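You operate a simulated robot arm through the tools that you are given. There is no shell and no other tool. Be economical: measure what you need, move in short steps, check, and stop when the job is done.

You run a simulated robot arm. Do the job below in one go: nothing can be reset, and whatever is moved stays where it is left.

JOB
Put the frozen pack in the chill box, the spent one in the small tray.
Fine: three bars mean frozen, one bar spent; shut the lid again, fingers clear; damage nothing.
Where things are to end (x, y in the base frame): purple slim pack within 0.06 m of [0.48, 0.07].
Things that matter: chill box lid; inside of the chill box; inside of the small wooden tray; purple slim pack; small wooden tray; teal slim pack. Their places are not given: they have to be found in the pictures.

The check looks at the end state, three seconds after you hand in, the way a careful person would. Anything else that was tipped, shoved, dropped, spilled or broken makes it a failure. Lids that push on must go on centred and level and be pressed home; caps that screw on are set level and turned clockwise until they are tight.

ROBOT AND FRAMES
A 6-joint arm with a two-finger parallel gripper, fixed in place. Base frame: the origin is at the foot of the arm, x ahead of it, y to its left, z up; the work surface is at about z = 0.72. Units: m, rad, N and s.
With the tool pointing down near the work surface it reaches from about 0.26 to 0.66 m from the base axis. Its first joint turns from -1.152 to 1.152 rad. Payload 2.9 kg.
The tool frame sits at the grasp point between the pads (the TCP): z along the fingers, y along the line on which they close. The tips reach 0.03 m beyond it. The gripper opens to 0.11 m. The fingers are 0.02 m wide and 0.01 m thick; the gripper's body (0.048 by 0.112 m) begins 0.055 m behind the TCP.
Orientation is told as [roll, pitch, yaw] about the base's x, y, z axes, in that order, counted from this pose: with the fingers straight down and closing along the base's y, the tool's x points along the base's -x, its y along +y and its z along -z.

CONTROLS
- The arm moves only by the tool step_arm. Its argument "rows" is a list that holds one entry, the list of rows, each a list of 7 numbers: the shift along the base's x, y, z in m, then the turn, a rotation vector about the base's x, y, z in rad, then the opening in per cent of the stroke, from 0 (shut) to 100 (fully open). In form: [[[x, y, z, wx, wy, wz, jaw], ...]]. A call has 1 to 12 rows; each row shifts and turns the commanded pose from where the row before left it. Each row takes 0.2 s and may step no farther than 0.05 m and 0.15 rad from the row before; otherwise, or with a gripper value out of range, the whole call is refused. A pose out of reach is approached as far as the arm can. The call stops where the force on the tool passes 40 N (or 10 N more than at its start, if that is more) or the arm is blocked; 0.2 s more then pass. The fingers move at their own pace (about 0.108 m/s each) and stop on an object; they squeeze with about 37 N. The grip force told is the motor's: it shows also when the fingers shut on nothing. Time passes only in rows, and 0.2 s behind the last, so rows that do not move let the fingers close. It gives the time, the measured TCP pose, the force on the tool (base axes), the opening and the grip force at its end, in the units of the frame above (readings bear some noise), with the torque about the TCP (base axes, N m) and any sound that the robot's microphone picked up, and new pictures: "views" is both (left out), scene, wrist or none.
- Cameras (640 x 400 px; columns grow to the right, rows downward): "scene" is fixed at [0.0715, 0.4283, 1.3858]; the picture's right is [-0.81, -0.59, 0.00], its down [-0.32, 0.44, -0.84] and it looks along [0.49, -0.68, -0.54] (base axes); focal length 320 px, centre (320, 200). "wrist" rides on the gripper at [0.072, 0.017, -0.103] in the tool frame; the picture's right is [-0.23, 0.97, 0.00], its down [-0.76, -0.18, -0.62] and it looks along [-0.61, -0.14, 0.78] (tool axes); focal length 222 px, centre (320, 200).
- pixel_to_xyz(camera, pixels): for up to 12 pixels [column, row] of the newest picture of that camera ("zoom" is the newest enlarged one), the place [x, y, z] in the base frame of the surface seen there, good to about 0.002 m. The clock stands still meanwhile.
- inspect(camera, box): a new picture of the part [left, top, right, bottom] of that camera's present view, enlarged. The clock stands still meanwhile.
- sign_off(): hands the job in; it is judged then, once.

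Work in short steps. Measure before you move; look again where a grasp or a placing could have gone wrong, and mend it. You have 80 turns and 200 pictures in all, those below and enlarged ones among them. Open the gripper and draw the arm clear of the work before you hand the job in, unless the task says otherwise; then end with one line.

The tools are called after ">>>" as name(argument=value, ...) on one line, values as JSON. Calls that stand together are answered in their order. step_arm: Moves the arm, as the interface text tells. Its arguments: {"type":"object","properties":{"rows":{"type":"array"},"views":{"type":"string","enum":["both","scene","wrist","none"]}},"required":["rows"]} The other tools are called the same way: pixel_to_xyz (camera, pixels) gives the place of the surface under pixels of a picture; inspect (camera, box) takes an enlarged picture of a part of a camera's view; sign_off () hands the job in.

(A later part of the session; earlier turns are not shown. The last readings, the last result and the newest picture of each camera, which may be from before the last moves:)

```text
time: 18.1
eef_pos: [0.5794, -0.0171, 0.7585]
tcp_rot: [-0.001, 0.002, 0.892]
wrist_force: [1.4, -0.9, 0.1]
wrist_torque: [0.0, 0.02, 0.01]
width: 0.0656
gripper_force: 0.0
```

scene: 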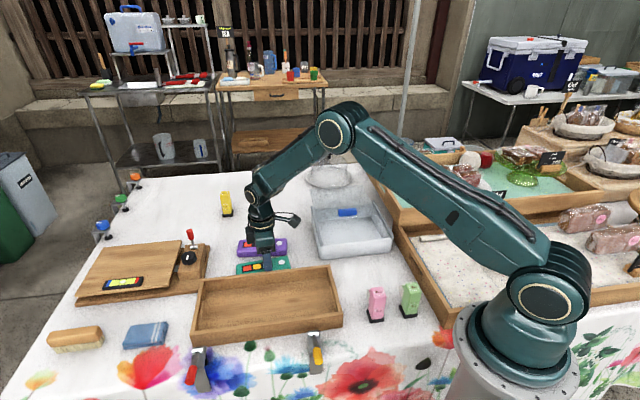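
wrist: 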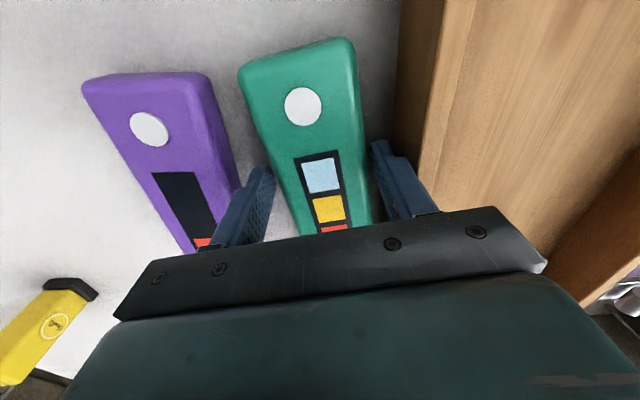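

Down without contact. I close on the pack and lift a little.

>>> step_arm(rows=[[[0, 0, 0, 0, 0, 0, 30], [0, 0, 0, 0, 0, 0, 30], [0, 0, 0, 0, 0, 0, 30], [0, 0, 0.02, 0, 0, 0, 30], [0, 0, 0.03, 0, 0, 0, 30], [0, 0, 0.04, 0, 0, 0, 30], [0, 0, 0.04, 0, 0, 0, 30]]])

```text
time: 19.7
eef_pos: [0.5788, -0.0166, 0.8885]
tcp_rot: [0.001, 0.003, 0.891]
wrist_force: [0.6, -1.0, 0.2]
wrist_torque: [0.02, 0.01, 0.0]
width: 0.0331
gripper_force: 0.0
```

scene: 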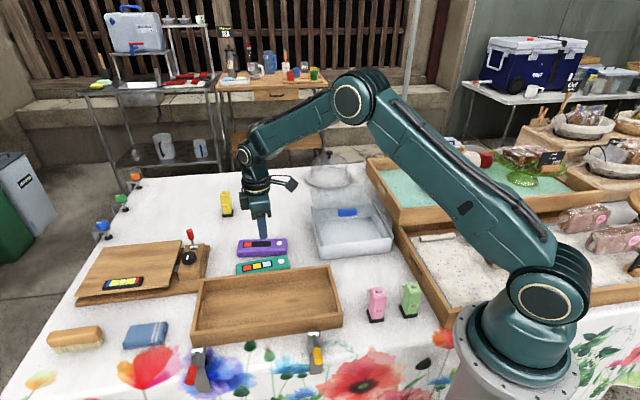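
wrist: 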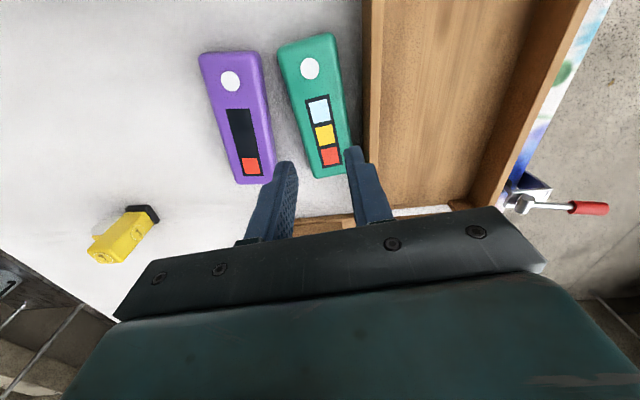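

The fingers shut to the commanded 0.033 m with nothing held, so the pack slipped out or was missed. I check whether it moved.

>>> inspect(camera="wrist", box=[200, 20, 400, 220])

>>> pixel_to_xyz(camera="wrist", pixels=[[281, 60], [300, 120], [314, 172], [335, 40], [342, 90], [350, 145], [286, 170], [353, 152], [310, 68], [330, 158]])

>>> inspect(camera="scene", box=[220, 190, 320, 290])

```text
2.00 times, centred on (300, 120) of wrist
```

zoom: 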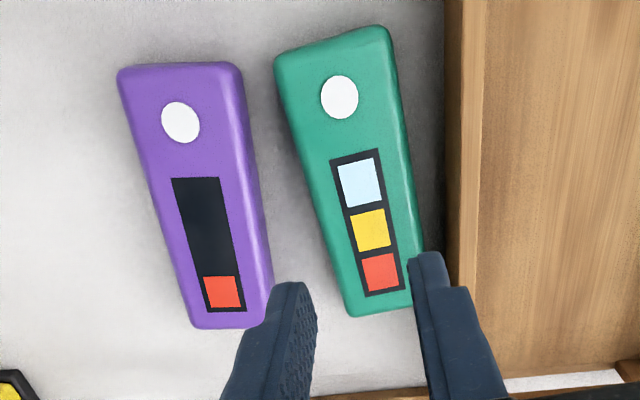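

```text
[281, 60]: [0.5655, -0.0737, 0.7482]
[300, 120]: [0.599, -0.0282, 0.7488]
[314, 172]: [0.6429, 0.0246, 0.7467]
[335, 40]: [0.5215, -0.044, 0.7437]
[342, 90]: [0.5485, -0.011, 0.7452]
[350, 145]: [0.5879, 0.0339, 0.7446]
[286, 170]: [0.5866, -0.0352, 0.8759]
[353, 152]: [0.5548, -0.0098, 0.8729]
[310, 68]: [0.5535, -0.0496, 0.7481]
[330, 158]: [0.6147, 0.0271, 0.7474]
```

```text
4.00 times, centred on (270, 240) of scene
```

zoom: 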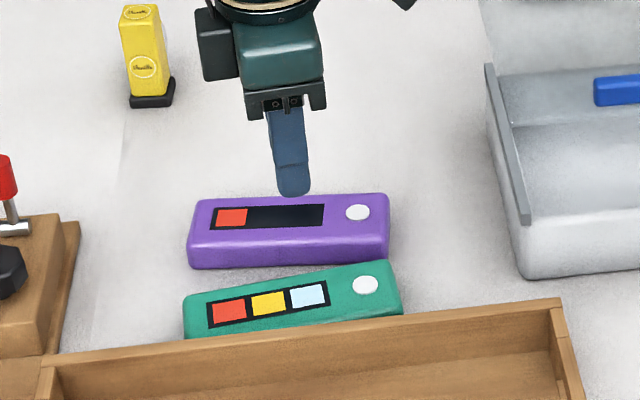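

The pack hasn't moved, so the grip slipped on the lift. I retry slightly deeper (TCP 0.754) and command full closing, reading the grip before lifting.

>>> step_arm(rows=[[[0.001, 0.0035, 0, 0, 0, 0, 60], [0, 0, -0.04, 0, 0, 0, 60], [0, 0, -0.04, 0, 0, 0, 60], [0, 0, -0.02, 0, 0, 0, 60], [0, 0, -0.012, 0, 0, 0, 60], [0, 0, -0.012, 0, 0, 0, 60], [0, 0, -0.0105, 0, 0, 0, 60], [0, 0, 0, 0, 0, 0, 60], [0, 0, 0, 0, 0, 0, 20], [0, 0, 0, 0, 0, 0, 0], [0, 0, 0, 0, 0, 0, 0]]])

```text
time: 21.2
eef_pos: [0.5835, -0.0112, 0.771]
tcp_rot: [-0.002, -0.003, 0.894]
wrist_force: [-4.6, 0.7, 9.3]
wrist_torque: [0.33, 0.32, 0.13]
width: 0.0678
gripper_force: 1.2
stopped in row 7: the force on the tool passed its limit at 55 N (the readings are from after the stop); the commanded pose is now the measured one
```

scene: 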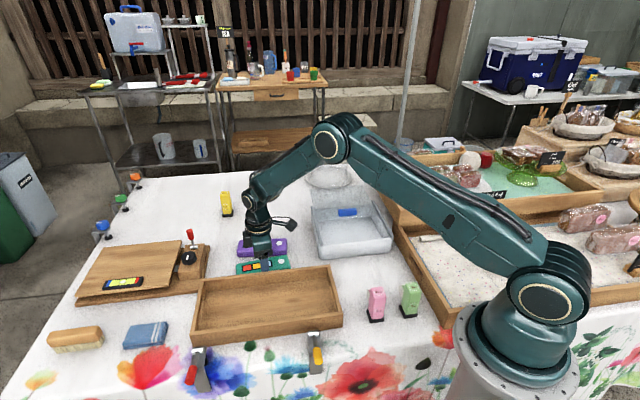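
wrist: 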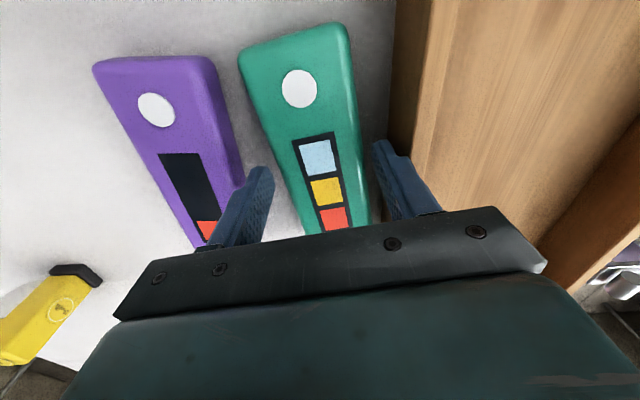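

The right finger touched again at tip z about 0.741. I measure the finger tips and the surfaces around them in this view to see what it touches.

>>> inspect(camera="wrist", box=[200, 100, 440, 250])

>>> pixel_to_xyz(camera="wrist", pixels=[[265, 172], [273, 170], [375, 146], [383, 142], [375, 155], [390, 145], [368, 150], [365, 170], [272, 180], [280, 180], [285, 200], [360, 120]])

>>> inspect(camera="scene", box=[230, 210, 310, 290])

```text
2.67 times, centred on (320, 175) of wrist
```

zoom: 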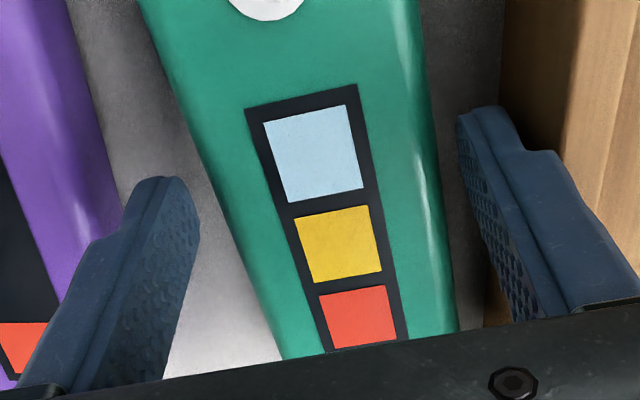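

```text
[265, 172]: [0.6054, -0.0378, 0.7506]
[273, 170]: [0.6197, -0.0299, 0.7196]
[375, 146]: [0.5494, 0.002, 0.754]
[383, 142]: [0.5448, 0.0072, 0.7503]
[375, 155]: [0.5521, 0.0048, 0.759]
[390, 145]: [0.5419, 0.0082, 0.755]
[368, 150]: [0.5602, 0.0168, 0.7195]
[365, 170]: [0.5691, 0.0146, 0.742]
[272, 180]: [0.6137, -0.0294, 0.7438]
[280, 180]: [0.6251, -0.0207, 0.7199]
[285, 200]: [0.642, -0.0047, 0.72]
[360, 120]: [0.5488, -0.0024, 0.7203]
```

```text
5.00 times, centred on (270, 250) of scene
```

zoom: 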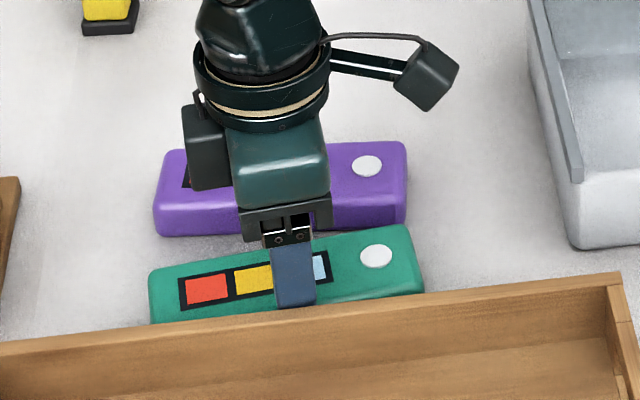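

The right finger is wedged between pack and tray wall: the pack's full width is evidently near 0.06 with rounded edges, so the gap is too tight. I'll move the purple pack first (more room around it), which then frees space to work the teal one. Raising and looking at purple.

>>> step_arm(rows=[[[0, 0, 0.03, 0, 0, 0, 60], [0, 0, 0.04, 0, 0, 0, 75], [0, 0, 0.03, 0, 0, 0, 75], [0.01, -0.045, 0, 0, 0, 0, 75], [0.0, -0.045, 0, 0, 0, 0, 75], [0, 0, 0, 0, 0, 0, 75]]], views="wrist")

>>> inspect(camera="wrist", box=[200, 40, 440, 220])

```text
time: 22.6
eef_pos: [0.5937, -0.1024, 0.8681]
tcp_rot: [-0.002, -0.002, 0.891]
wrist_force: [0.1, 0.2, -0.2]
wrist_torque: [0.0, -0.03, 0.0]
width: 0.0822
gripper_force: 0.0
```

wrist: 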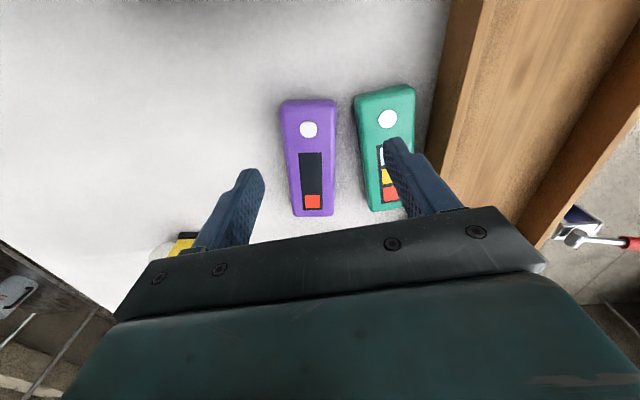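

```text
2.22 times, centred on (320, 130) of wrist
```

zoom: 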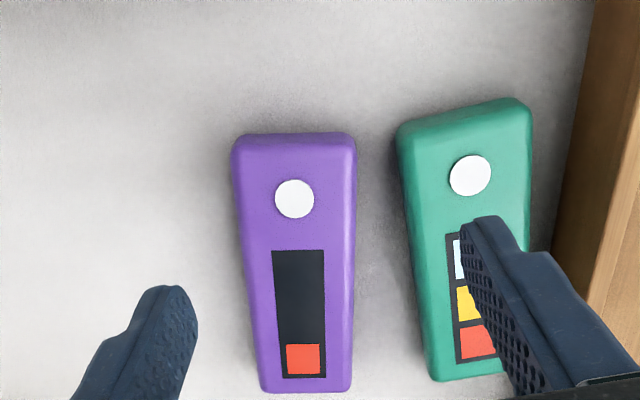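

Measuring the purple silhouette, inside and just outside its edges.

>>> pixel_to_xyz(camera="zoom", pixels=[[239, 200], [252, 300], [232, 200], [246, 300], [355, 200], [352, 300], [360, 200], [358, 300], [250, 145], [345, 145], [265, 385], [347, 382]])

>>> pixel_to_xyz(camera="zoom", pixels=[[243, 200], [247, 200], [255, 200], [255, 300], [258, 300], [262, 300], [349, 200], [346, 300], [295, 140], [295, 388], [342, 200], [338, 300]])

```text
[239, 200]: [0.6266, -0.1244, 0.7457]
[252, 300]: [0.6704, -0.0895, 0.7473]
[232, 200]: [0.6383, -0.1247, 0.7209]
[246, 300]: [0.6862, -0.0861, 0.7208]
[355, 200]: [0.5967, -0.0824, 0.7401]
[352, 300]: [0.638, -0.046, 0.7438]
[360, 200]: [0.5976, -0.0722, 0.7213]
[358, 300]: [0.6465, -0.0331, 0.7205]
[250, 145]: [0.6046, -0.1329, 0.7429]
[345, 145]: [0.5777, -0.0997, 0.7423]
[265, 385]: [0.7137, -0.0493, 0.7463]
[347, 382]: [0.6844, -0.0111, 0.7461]
```

```text
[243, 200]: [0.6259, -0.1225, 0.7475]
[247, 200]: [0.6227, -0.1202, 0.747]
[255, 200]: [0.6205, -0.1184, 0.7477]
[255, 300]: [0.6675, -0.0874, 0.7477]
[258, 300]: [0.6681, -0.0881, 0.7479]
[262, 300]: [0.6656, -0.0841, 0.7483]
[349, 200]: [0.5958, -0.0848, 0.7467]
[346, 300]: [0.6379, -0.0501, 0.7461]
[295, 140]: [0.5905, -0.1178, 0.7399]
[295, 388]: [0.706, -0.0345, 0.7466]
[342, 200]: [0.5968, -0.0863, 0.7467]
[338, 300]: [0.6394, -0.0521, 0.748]
```

Purple centre is about (0.645,-0.073), axis 39.5°, with about 0.03 m to teal. I go above it with yaw 0.69 and opening 0.077, descend partway and look.

>>> step_arm(rows=[[[0.0245, 0.012, 0, 0, 0, -0.1, 70], [0.0245, 0.012, 0, 0, 0, -0.1, 70], [0, 0, -0.04, 0, 0, 0, 70], [0, 0, -0.035, 0, 0, 0, 70], [0, 0, 0, 0, 0, 0, 70]]], views="both")

>>> inspect(camera="wrist", box=[200, 80, 440, 240])

```text
time: 23.8
eef_pos: [0.6413, -0.0795, 0.7944]
tcp_rot: [-0.004, -0.003, 0.692]
wrist_force: [0.6, 0.3, 0.3]
wrist_torque: [-0.03, 0.01, 0.05]
width: 0.0769
gripper_force: 0.1
```

scene: 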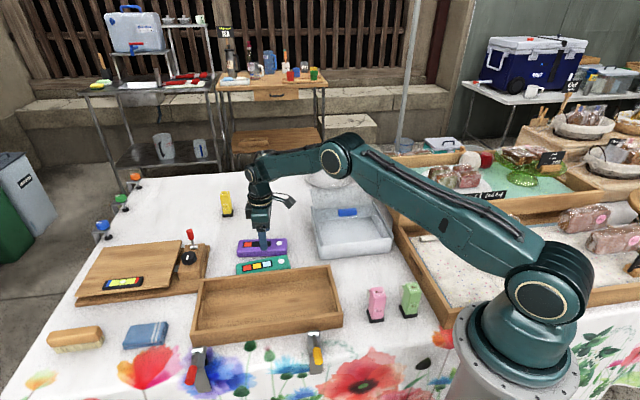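
wrist: 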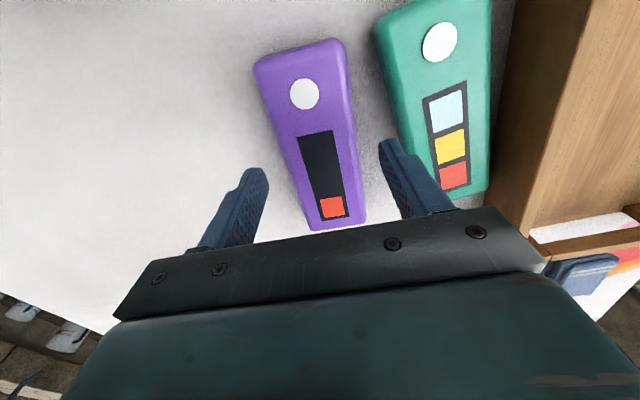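

```text
2.50 times, centred on (320, 160) of wrist
```

zoom: 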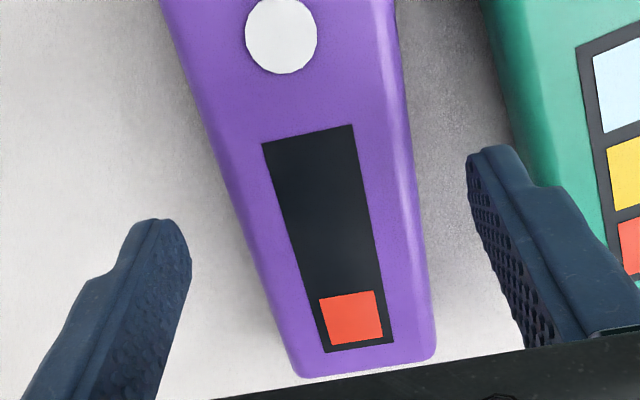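

Good clearance on both sides. I descend to TCP 0.754 and close fully, then read.

>>> step_arm(rows=[[[0, 0, -0.01, 0, 0, 0, 70], [0, 0, -0.01, 0, 0, 0, 70], [0, 0, -0.01, 0, 0, 0, 70], [0, 0, -0.01, 0, 0, 0, 70], [0, 0, 0, 0, 0, 0, 70], [0, 0, 0, 0, 0, 0, 10], [0, 0, 0, 0, 0, 0, 10], [0, 0, 0, 0, 0, 0, 10]]], views="wrist")

```text
time: 25.6
eef_pos: [0.641, -0.0788, 0.7547]
tcp_rot: [-0.003, -0.002, 0.692]
wrist_force: [0.4, -1.0, -0.6]
wrist_torque: [0.01, -0.01, -0.01]
width: 0.0573
gripper_force: 37.1
```

wrist: 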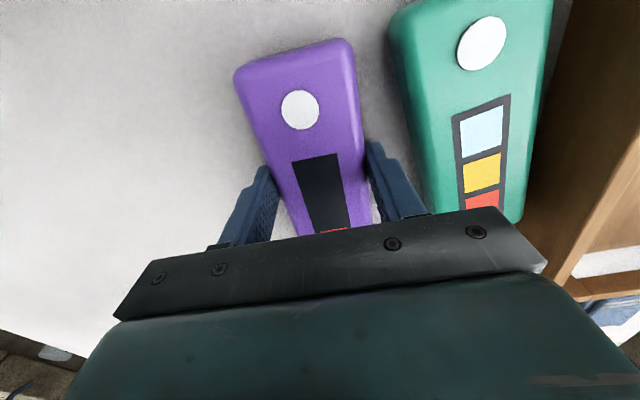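

Gripped: width 0.0573, 37 N. I lift slowly.

>>> step_arm(rows=[[[0, 0, 0.005, 0, 0, 0, 10], [0, 0, 0.01, 0, 0, 0, 10], [0, 0, 0.015, 0, 0, 0, 10], [0, 0, 0.02, 0, 0, 0, 10], [0, 0, 0, 0, 0, 0, 10]]])

```text
time: 26.8
eef_pos: [0.6409, -0.0795, 0.8054]
tcp_rot: [-0.002, -0.002, 0.691]
wrist_force: [-0.3, -0.8, -2.5]
wrist_torque: [0.0, 0.03, -0.03]
width: 0.0575
gripper_force: 37.0
```

scene: 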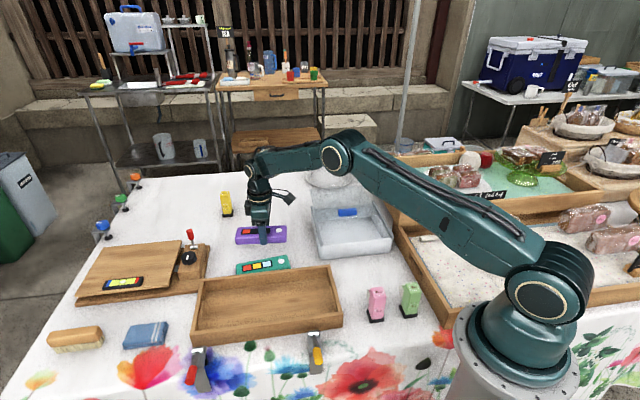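
wrist: 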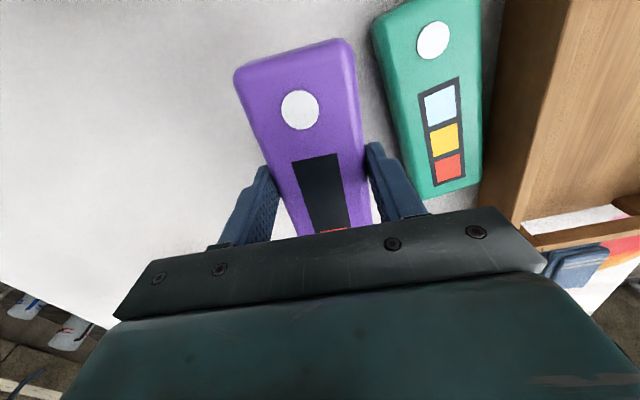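

Purple is held firmly (2.5 N load). I lift to 0.87 and carry it over the tray centre with yaw turned to the tray's axis (0.763).

>>> step_arm(rows=[[[0, 0, 0.035, 0, 0, 0, 10], [0, 0, 0.03, 0, 0, 0, 10], [-0.033, 0.0295, 0, 0, 0, 0.015, 10], [-0.033, 0.0295, 0, 0, 0, 0.015, 10], [-0.033, 0.0295, 0, 0, 0, 0.015, 10], [-0.033, 0.0295, 0, 0, 0, 0.015, 10], [-0.034, 0.0295, 0, 0, 0, 0.012, 10], [0, 0, 0, 0, 0, 0, 10]]])

```text
time: 28.6
eef_pos: [0.4752, 0.0705, 0.8721]
tcp_rot: [-0.003, -0.001, 0.762]
wrist_force: [1.0, 1.3, -2.4]
wrist_torque: [-0.02, 0.02, 0.01]
width: 0.0575
gripper_force: 37.3
```

scene: 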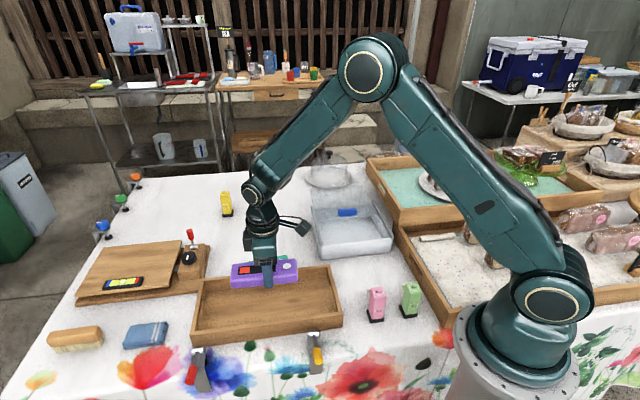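
wrist: 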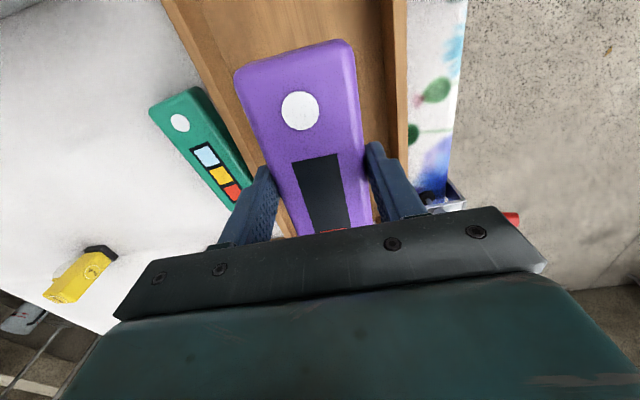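

Purple is over the tray, aligned. I lower to 0.766 in decreasing steps.

>>> step_arm(rows=[[[0, -0.001, -0.04, 0, 0, 0, 10], [0, 0, -0.035, 0, 0, 0, 10], [0, 0, -0.015, 0, 0, 0, 10], [0, 0, -0.008, 0, 0, 0, 10], [0, 0, -0.007, 0, 0, 0, 10], [0, 0, 0, 0, 0, 0, 10]]])

```text
time: 30.0
eef_pos: [0.4764, 0.0678, 0.766]
tcp_rot: [-0.003, -0.003, 0.764]
wrist_force: [-7.0, -0.8, 20.8]
wrist_torque: [0.02, 0.52, -0.09]
width: 0.0575
gripper_force: 36.6
```

scene: 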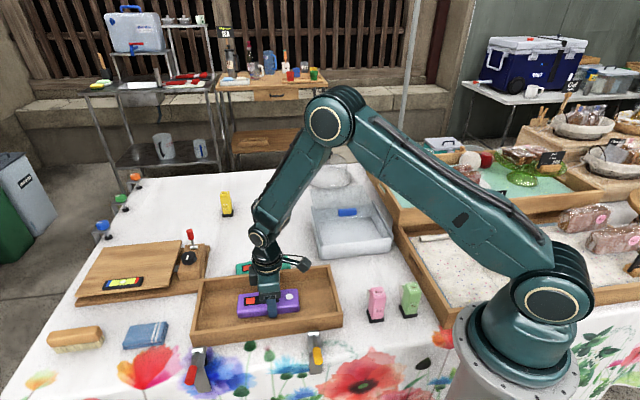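
wrist: 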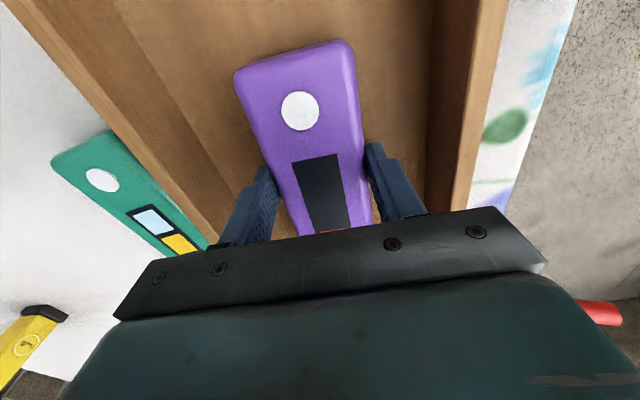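

It's on the tray floor (20 N up). I open to 68 % and rise.

>>> step_arm(rows=[[[0, 0, 0.001, 0, 0, 0, 60], [0, 0, 0, 0, 0, 0, 68], [0, 0, 0, 0, 0, 0, 68], [0, 0, 0.03, 0, 0, 0, 68], [0, 0, 0.045, 0, 0, 0, 68], [0, 0, 0.04, 0, 0, 0, 68], [0.0, -0.045, 0, 0, 0, 0, 68], [0, -0.045, 0, 0, 0, 0, 68], [0.03, -0.035, 0, 0, 0, 0.06, 68], [0.04, 0, 0, 0, 0, 0.07, 68], [0, 0, 0, 0, 0, 0, 68]]])

>>> inspect(camera="wrist", box=[200, 40, 440, 220])

>>> inspect(camera="scene", box=[180, 230, 360, 345])

```text
time: 32.4
eef_pos: [0.5459, -0.0545, 0.8792]
tcp_rot: [-0.003, -0.002, 0.895]
wrist_force: [0.2, -0.6, 0.3]
wrist_torque: [0.01, 0.03, 0.03]
width: 0.075
gripper_force: 0.0
```

scene: 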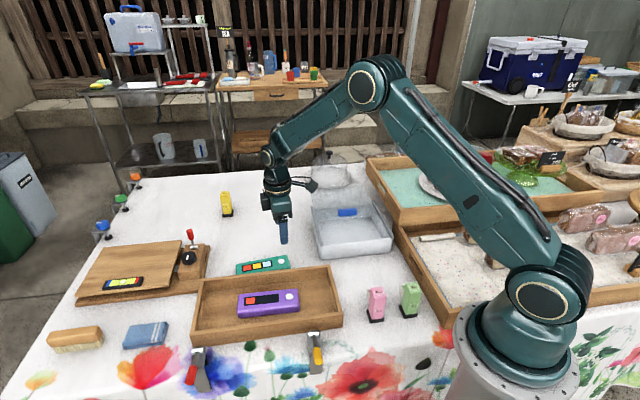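
wrist: 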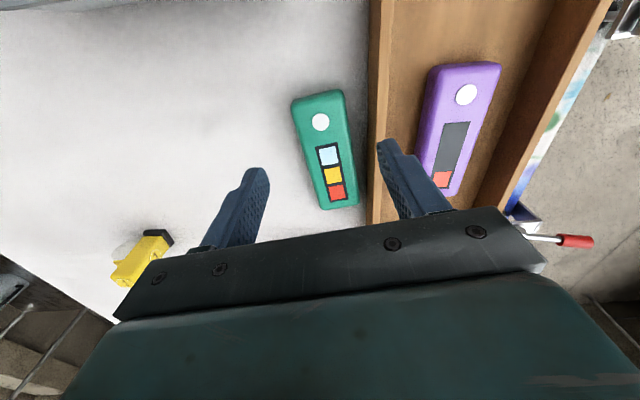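

```text
2.22 times, centred on (320, 130) of wrist
```

zoom: 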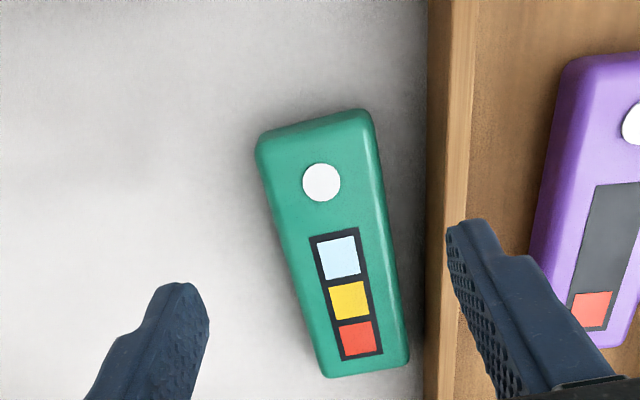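

```text
3.48 times, centred on (270, 288) of scene
```

zoom: 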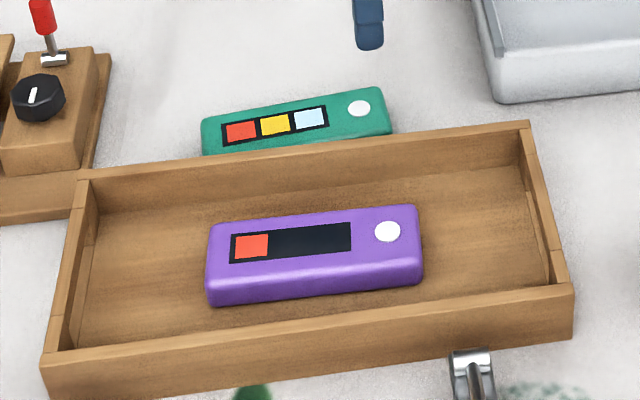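

Purple sits well in the tray. For teal I'll use a wide opening with the right finger centred in the wall gap and the left finger in now-free space. I re-measure teal edges and wall first.

>>> pixel_to_xyz(camera="wrist", pixels=[[345, 100], [350, 130], [355, 165], [296, 115], [308, 155], [320, 200], [299, 100], [340, 92], [368, 100], [368, 130], [368, 165], [354, 203]])

```text
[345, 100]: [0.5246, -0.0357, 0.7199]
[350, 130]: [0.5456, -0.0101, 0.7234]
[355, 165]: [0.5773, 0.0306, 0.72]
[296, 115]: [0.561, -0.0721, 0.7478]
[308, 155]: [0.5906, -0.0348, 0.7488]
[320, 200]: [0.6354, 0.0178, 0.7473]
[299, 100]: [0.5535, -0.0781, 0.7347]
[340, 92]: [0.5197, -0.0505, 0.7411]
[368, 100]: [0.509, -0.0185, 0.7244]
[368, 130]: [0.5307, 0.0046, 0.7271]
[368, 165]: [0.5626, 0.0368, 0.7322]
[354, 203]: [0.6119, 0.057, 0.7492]
```

The pack's right side is at the expected line; gap there is 0.0205 m. I go to (0.5757,-0.0352) with opening 0.09 and descend to 0.795 to check.

>>> step_arm(rows=[[[0.0298, 0.0193, 0, 0.0, 0, -0.005, 82], [0, 0, -0.045, 0, 0, 0, 82], [0, 0, -0.039, 0, 0, 0, 82], [0, 0, 0, 0, 0, 0, 82]]], views="wrist")

>>> inspect(camera="wrist", box=[220, 80, 440, 240])

```text
time: 33.4
eef_pos: [0.5795, -0.0376, 0.7953]
tcp_rot: [-0.002, -0.001, 0.889]
wrist_force: [0.5, 0.7, -0.9]
wrist_torque: [0.02, 0.01, -0.04]
width: 0.0903
gripper_force: 0.0
```

wrist: 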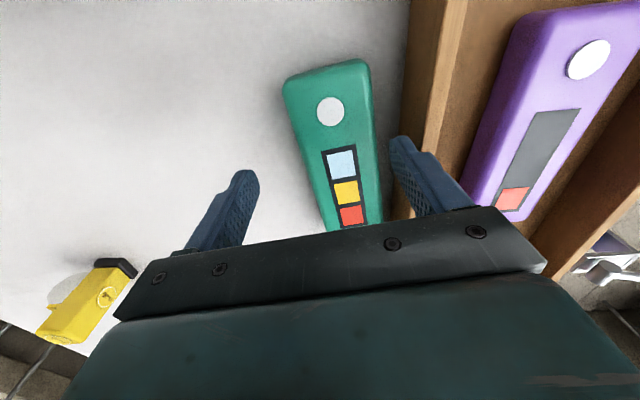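

```text
2.50 times, centred on (330, 160) of wrist
```

zoom: 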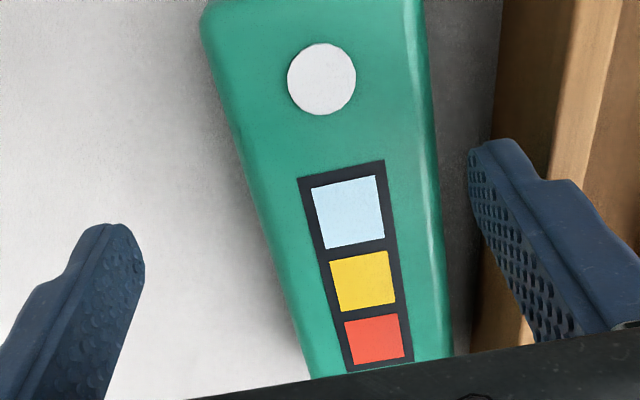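

The measured pose is about 4 mm off toward the pack; I correct and re-read.

>>> step_arm(rows=[[[-0.0035, 0.0022, 0, 0, 0, 0, 82], [0, 0, 0, 0, 0, 0, 82]]], views="none")

>>> inspect(camera="wrist", box=[220, 80, 440, 240])

>>> pixel_to_xyz(camera="zoom", pixels=[[485, 145], [495, 142], [475, 160], [510, 150], [445, 200], [440, 150], [490, 100], [485, 130]])

```text
time: 34.0
eef_pos: [0.5754, -0.0367, 0.7946]
tcp_rot: [-0.003, 0.0, 0.888]
wrist_force: [0.0, -0.4, 0.0]
wrist_torque: [0.01, -0.01, 0.01]
width: 0.0902
gripper_force: 0.0
```

```text
2.50 times, centred on (330, 160) of wrist
```

zoom: 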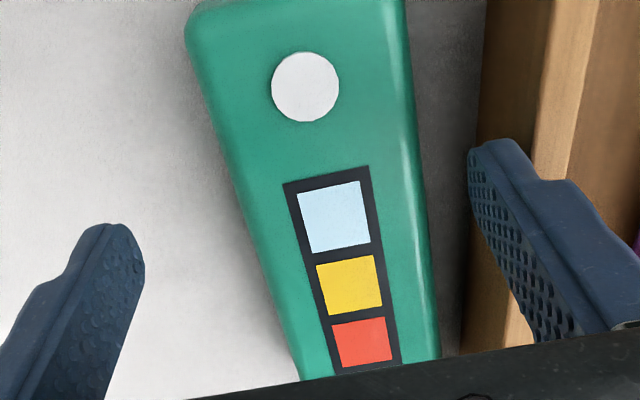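

```text
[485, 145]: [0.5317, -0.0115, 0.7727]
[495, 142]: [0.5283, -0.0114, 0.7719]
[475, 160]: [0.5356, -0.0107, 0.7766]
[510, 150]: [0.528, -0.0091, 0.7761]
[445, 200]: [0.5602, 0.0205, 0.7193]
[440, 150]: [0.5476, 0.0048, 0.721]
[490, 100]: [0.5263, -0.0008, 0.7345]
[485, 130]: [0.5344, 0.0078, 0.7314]
```

Right finger inner face at n≈-0.423 (pack -0.430, wall -0.409): good. Descending gently to 0.754.

>>> step_arm(rows=[[[0.0008, -0.0006, -0.01, 0, 0, 0, 82], [0, 0, -0.008, 0, 0, 0, 82], [0, 0, -0.008, 0, 0, 0, 82], [0, 0, -0.007, 0, 0, 0, 82], [0, 0, -0.007, 0, 0, 0, 82], [0, 0, 0, 0, 0, 0, 82]]], views="wrist")

```text
time: 35.0
eef_pos: [0.5761, -0.0372, 0.7703]
tcp_rot: [-0.005, -0.004, 0.894]
wrist_force: [-3.5, 1.2, 7.3]
wrist_torque: [0.33, 0.29, 0.12]
width: 0.0917
gripper_force: 1.7
stopped in row 5: the force on the tool passed its limit at 50 N (the readings are from after the stop); the commanded pose is now the measured one
```

wrist: 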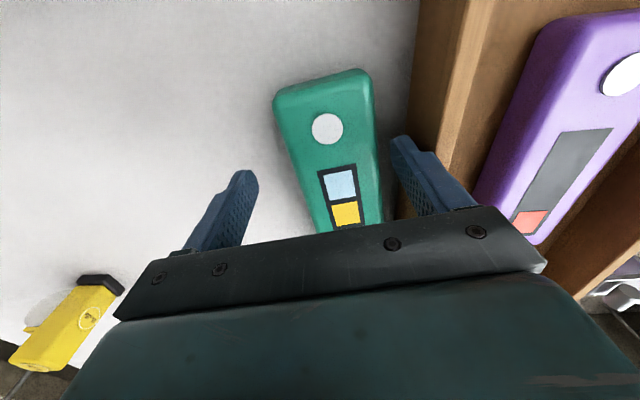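

Contact again at TCP ~0.76, at the right finger while tips are free: the thicker upper part of that finger must be landing on the tray rim (z 0.77). So I stay at 0.764 and push the pack sideways away from the tray with the right finger.

>>> step_arm(rows=[[[0, 0, -0.006, 0, 0, 0, 82], [0.0039, -0.0031, 0, 0, 0, 0, 82], [0.0039, -0.0031, 0, 0, 0, 0, 82], [0.0039, -0.0031, 0, 0, 0, 0, 82], [0.0039, -0.0031, 0, 0, 0, 0, 82], [0.0039, -0.0031, 0, 0, 0, 0, 82], [0, 0, 0, 0, 0, 0, 82]]])

```text
time: 35.4
eef_pos: [0.5771, -0.0382, 0.7711]
tcp_rot: [-0.009, -0.007, 0.892]
wrist_force: [-0.2, 0.0, -0.3]
wrist_torque: [0.03, -0.01, 0.01]
width: 0.0901
gripper_force: 0.2
stopped in row 2: the force on the tool passed its limit at 48 N (the readings are from after the stop); the commanded pose is now the measured one
```

scene: 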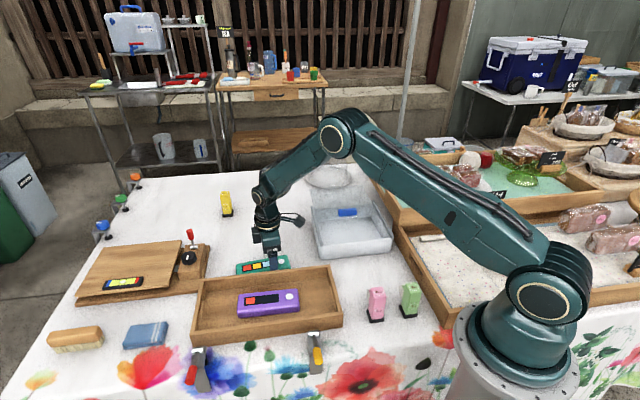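
wrist: 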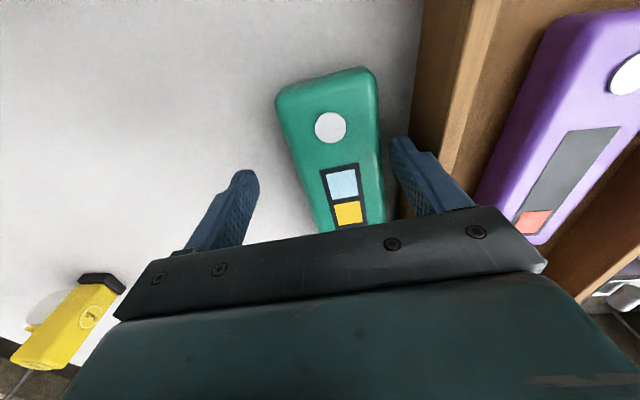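

At 0.771 it's free. At this height the tips still overlap the pack's side by ~6 mm, so I push sideways 0.014 m away from the tray here, gently.

>>> step_arm(rows=[[[0.0023, -0.0019, 0, 0.005, 0.009, 0, 82], [0.0023, -0.0019, 0, 0, 0, 0, 82], [0.0023, -0.0019, 0, 0, 0, 0, 82], [0.0023, -0.0019, 0, 0, 0, 0, 82], [0.0023, -0.0019, 0, 0, 0, 0, 82], [0, 0, 0, 0, 0, 0, 82]]])

>>> inspect(camera="wrist", box=[220, 40, 440, 240])

```text
time: 36.8
eef_pos: [0.589, -0.0469, 0.7712]
tcp_rot: [0.002, -0.005, 0.893]
wrist_force: [0.2, 0.4, -0.4]
wrist_torque: [-0.01, 0.05, 0.02]
width: 0.0907
gripper_force: 0.4
```

scene: 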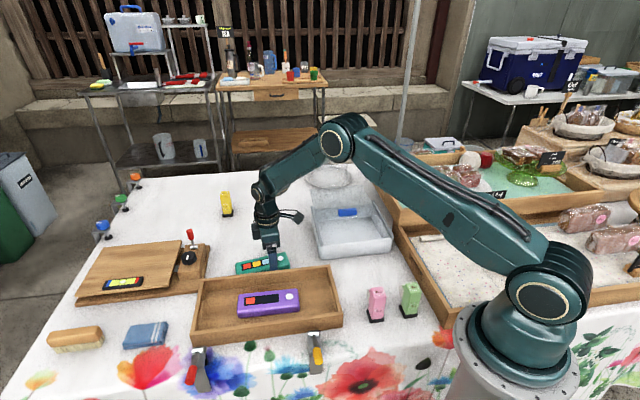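
wrist: 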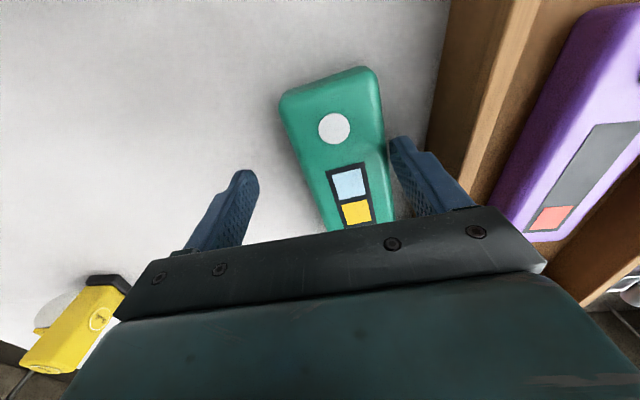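

```text
2.00 times, centred on (330, 140) of wrist
```

zoom: 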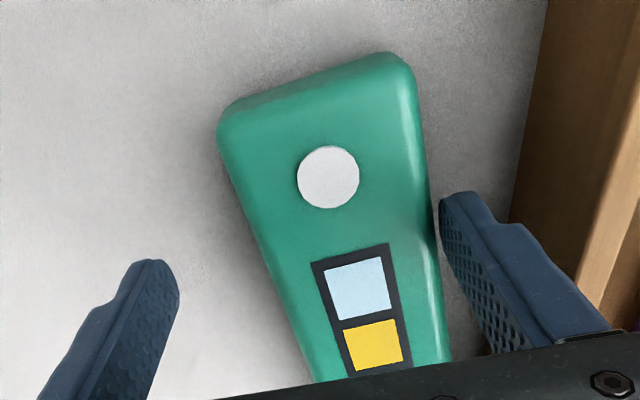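

The push works with no force. I shift 0.03 m along the pack toward its middle and push a further ~0.018 m.

>>> step_arm(rows=[[[-0.0031, 0.0025, 0, 0, 0, 0, 82], [0.0095, 0.0117, 0, 0, 0, 0, 82], [0.0095, 0.0117, 0, 0, 0, 0, 82], [0.0031, -0.0025, 0, 0, 0, 0, 82], [0.0031, -0.0025, 0, 0, 0, 0, 82], [0.0031, -0.0025, 0, 0, 0, 0, 82], [0.0031, -0.0025, 0, 0, 0, 0, 82], [0.0031, -0.0025, 0, 0, 0, 0, 82], [0.0031, -0.0025, 0, 0, 0, 0, 82], [0, 0, 0, 0, 0, 0, 82]]])

>>> inspect(camera="wrist", box=[220, 40, 440, 240])

```text
time: 39.0
eef_pos: [0.6234, -0.035, 0.7702]
tcp_rot: [0.003, -0.005, 0.894]
wrist_force: [-0.5, 1.0, 0.5]
wrist_torque: [0.03, 0.0, -0.02]
width: 0.091
gripper_force: 0.7
```

scene: 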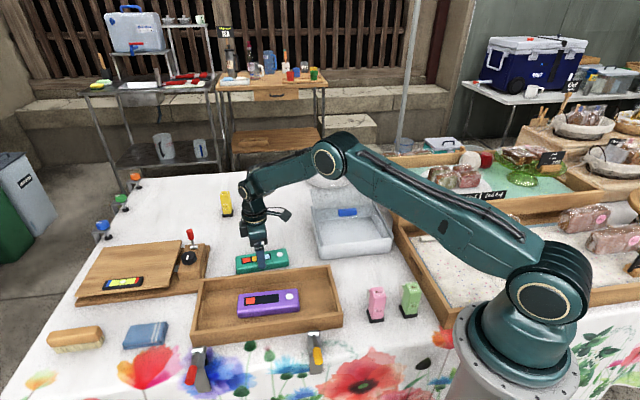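
wrist: 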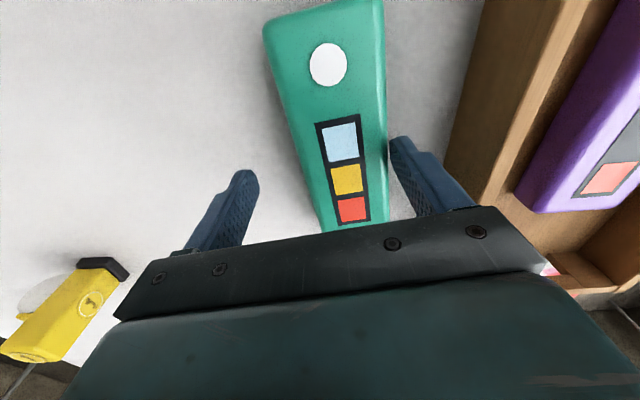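

```text
2.00 times, centred on (330, 140) of wrist
```

zoom: 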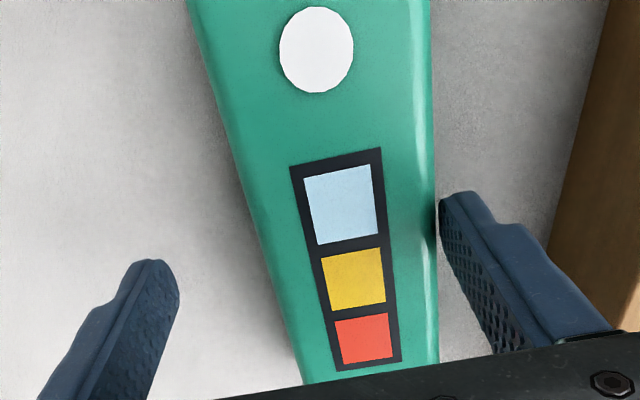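

There's now ample room by the tray. I centre over the pack (shift 0.014 m toward tray), descend to 0.754 and close.

>>> step_arm(rows=[[[-0.0055, 0.0044, 0, 0, 0.004, 0, 82], [-0.0054, 0.0044, 0, 0, 0, 0, 82], [0, 0, -0.006, 0, 0, 0, 82], [0, 0, -0.006, 0, 0, 0, 82], [0, 0, -0.0045, 0, 0, 0, 82], [0, 0, 0, 0, 0, 0, 82], [0, 0, 0, 0, 0, 0, 10], [0, 0, 0, 0, 0, 0, 10], [0, 0, 0, 0, 0, 0, 10]]], views="wrist")

```text
time: 41.0
eef_pos: [0.6128, -0.0278, 0.7536]
tcp_rot: [0.006, -0.001, 0.891]
wrist_force: [0.5, -0.5, -0.2]
wrist_torque: [-0.05, -0.06, -0.01]
width: 0.0572
gripper_force: 36.7
```

wrist: 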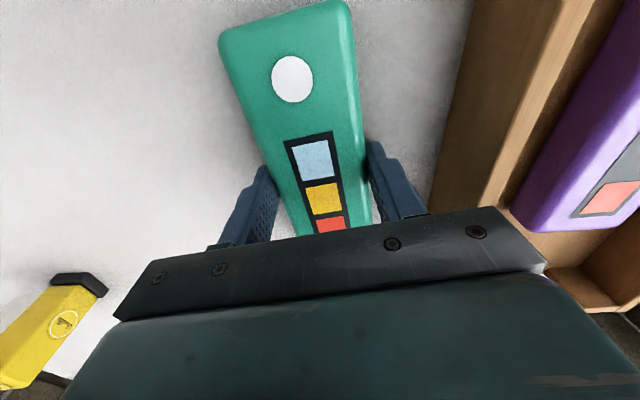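

Gripped (0.0572, 37 N). Lifting slowly.

>>> step_arm(rows=[[[0, 0, 0.005, 0, 0, 0, 10], [0, 0, 0.01, 0, 0, 0, 10], [0, 0, 0.02, 0, 0, 0, 10], [0, 0, 0.03, 0, 0, 0, 10], [0, 0, 0.03, 0, 0, 0, 10], [0, 0, 0.03, 0, 0, 0, 10], [0, 0, 0, 0, 0, 0, 10]]])

>>> pixel_to_xyz(camera="wrist", pixels=[[292, 78], [311, 160], [230, 40], [340, 10], [332, 222]])

>>> inspect(camera="scene", box=[200, 160, 410, 290])

```text
time: 42.6
eef_pos: [0.6118, -0.0279, 0.8805]
tcp_rot: [0.008, 0.001, 0.892]
wrist_force: [-0.3, -0.1, -2.6]
wrist_torque: [0.02, -0.05, 0.02]
width: 0.0575
gripper_force: 37.0
```

scene: 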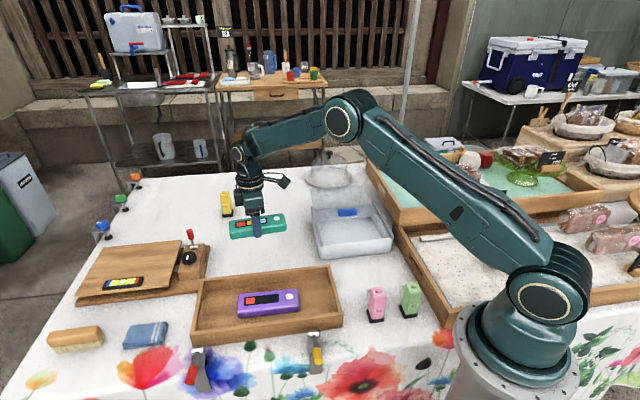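
wrist: 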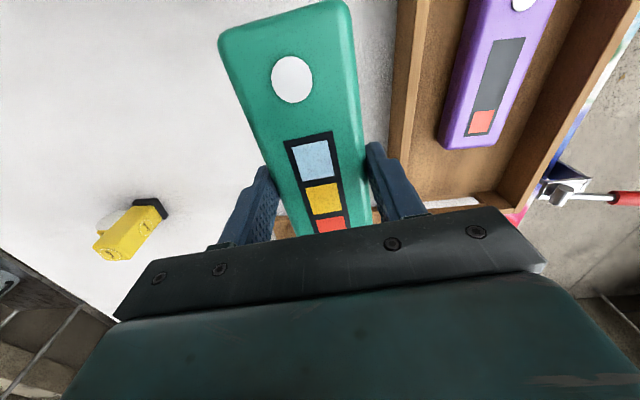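

```text
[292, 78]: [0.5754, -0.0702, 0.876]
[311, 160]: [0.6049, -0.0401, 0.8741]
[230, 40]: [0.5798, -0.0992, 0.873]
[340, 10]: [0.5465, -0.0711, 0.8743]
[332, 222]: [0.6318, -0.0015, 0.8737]
```

```text
3.05 times, centred on (305, 225) of scene
```

zoom: 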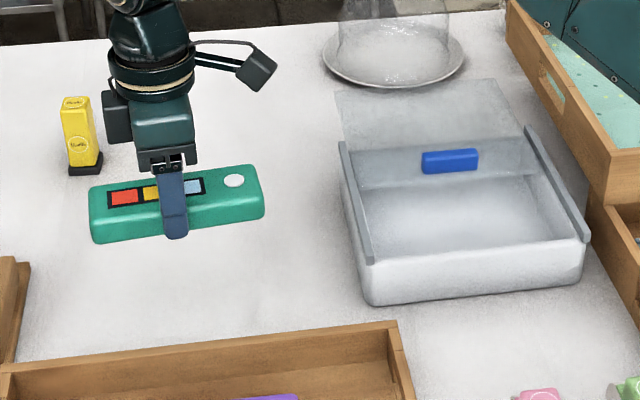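

Held. The pack's centre is ~5 mm from the TCP. I measure the box opening: front rim, side inner walls, lid front edge and floor.

>>> pixel_to_xyz(camera="zoom", pixels=[[375, 260], [580, 240], [478, 252], [478, 240], [370, 240], [560, 225], [450, 225], [450, 200], [425, 170], [476, 166], [400, 183], [500, 180]])

>>> inspect(camera="scene", box=[300, 170, 404, 265])

```text
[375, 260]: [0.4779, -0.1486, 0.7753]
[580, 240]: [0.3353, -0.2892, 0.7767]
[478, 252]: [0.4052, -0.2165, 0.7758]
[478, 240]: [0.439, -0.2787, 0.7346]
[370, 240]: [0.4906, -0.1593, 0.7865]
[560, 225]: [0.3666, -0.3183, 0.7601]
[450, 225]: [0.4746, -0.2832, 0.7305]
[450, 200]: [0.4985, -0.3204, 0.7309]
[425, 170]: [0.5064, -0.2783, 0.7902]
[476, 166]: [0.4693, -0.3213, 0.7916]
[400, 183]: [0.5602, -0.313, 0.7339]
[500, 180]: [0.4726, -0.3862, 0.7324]
```

```text
4.21 times, centred on (352, 218) of scene
```

zoom: 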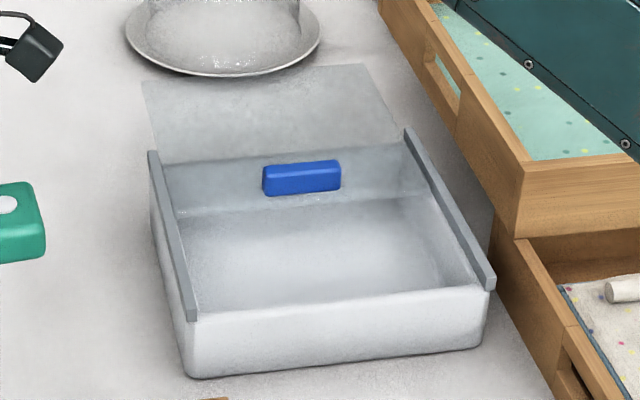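

The opening (about 0.095 m) is a bit tight for the fingers' thick upper parts, so first I'll push the lid ~0.03 m further using the outer finger face against the handle, keeping the pack above lid level. I carry the pack over the box front with yaw 0.778.

>>> step_arm(rows=[[[-0.0226, -0.0334, 0, 0, 0, -0.02, 10], [-0.0226, -0.0334, 0, 0, 0, -0.02, 10], [-0.0226, -0.0334, 0, 0, 0, -0.02, 10], [-0.0226, -0.0334, 0, 0, 0, -0.02, 10], [-0.0226, -0.0334, 0, 0, 0, -0.02, 10], [-0.0226, -0.0334, 0, 0, 0, -0.014, 10], [-0.0225, -0.0334, 0, 0, 0, 0, 10], [0, 0, -0.03, 0, 0, 0, 10], [0, 0, 0, 0, 0, 0, 10]]])

>>> inspect(camera="scene", box=[290, 150, 420, 270])

```text
time: 44.6
eef_pos: [0.4541, -0.2626, 0.8487]
tcp_rot: [0.005, -0.002, 0.778]
wrist_force: [-0.1, -0.6, -2.3]
wrist_torque: [0.0, 0.04, 0.01]
width: 0.0573
gripper_force: 37.5
```

scene: 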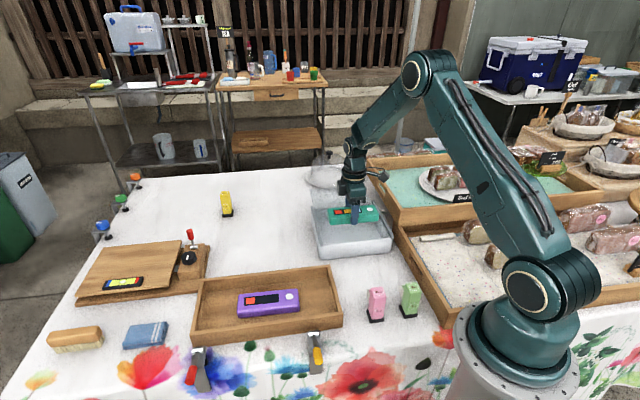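
wrist: 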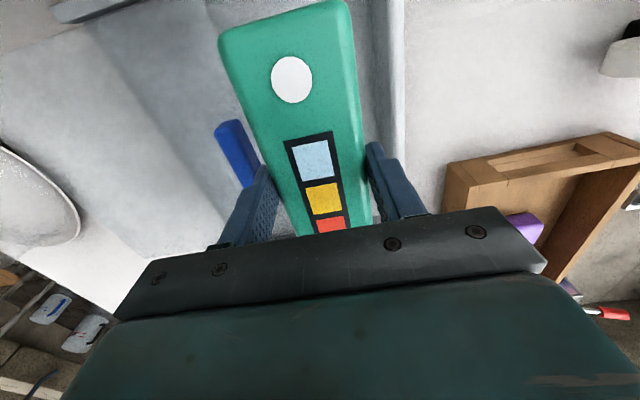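

```text
3.33 times, centred on (355, 210) of scene
```

zoom: 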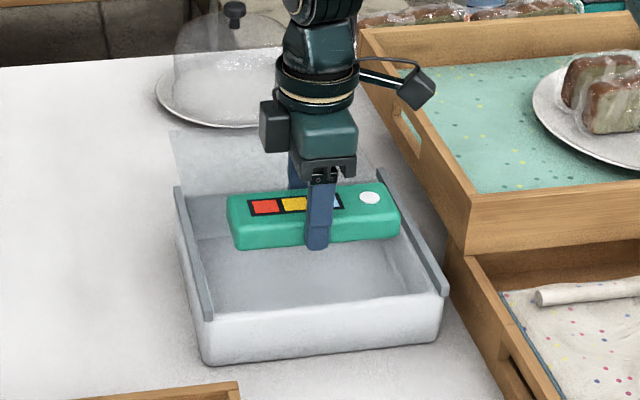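

Before pushing the lid back further I check the distance to the glass dome and plate behind it.

>>> pixel_to_xyz(camera="zoom", pixels=[[220, 123], [170, 108], [270, 122], [160, 92], [200, 118], [175, 85], [250, 110], [172, 140], [240, 120]])

```text
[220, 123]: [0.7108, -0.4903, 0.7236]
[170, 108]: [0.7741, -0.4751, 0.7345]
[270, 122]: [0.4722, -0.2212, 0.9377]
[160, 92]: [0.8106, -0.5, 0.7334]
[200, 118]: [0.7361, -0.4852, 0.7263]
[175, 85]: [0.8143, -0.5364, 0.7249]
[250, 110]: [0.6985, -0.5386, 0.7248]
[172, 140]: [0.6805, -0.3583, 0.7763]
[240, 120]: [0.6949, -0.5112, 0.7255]
```

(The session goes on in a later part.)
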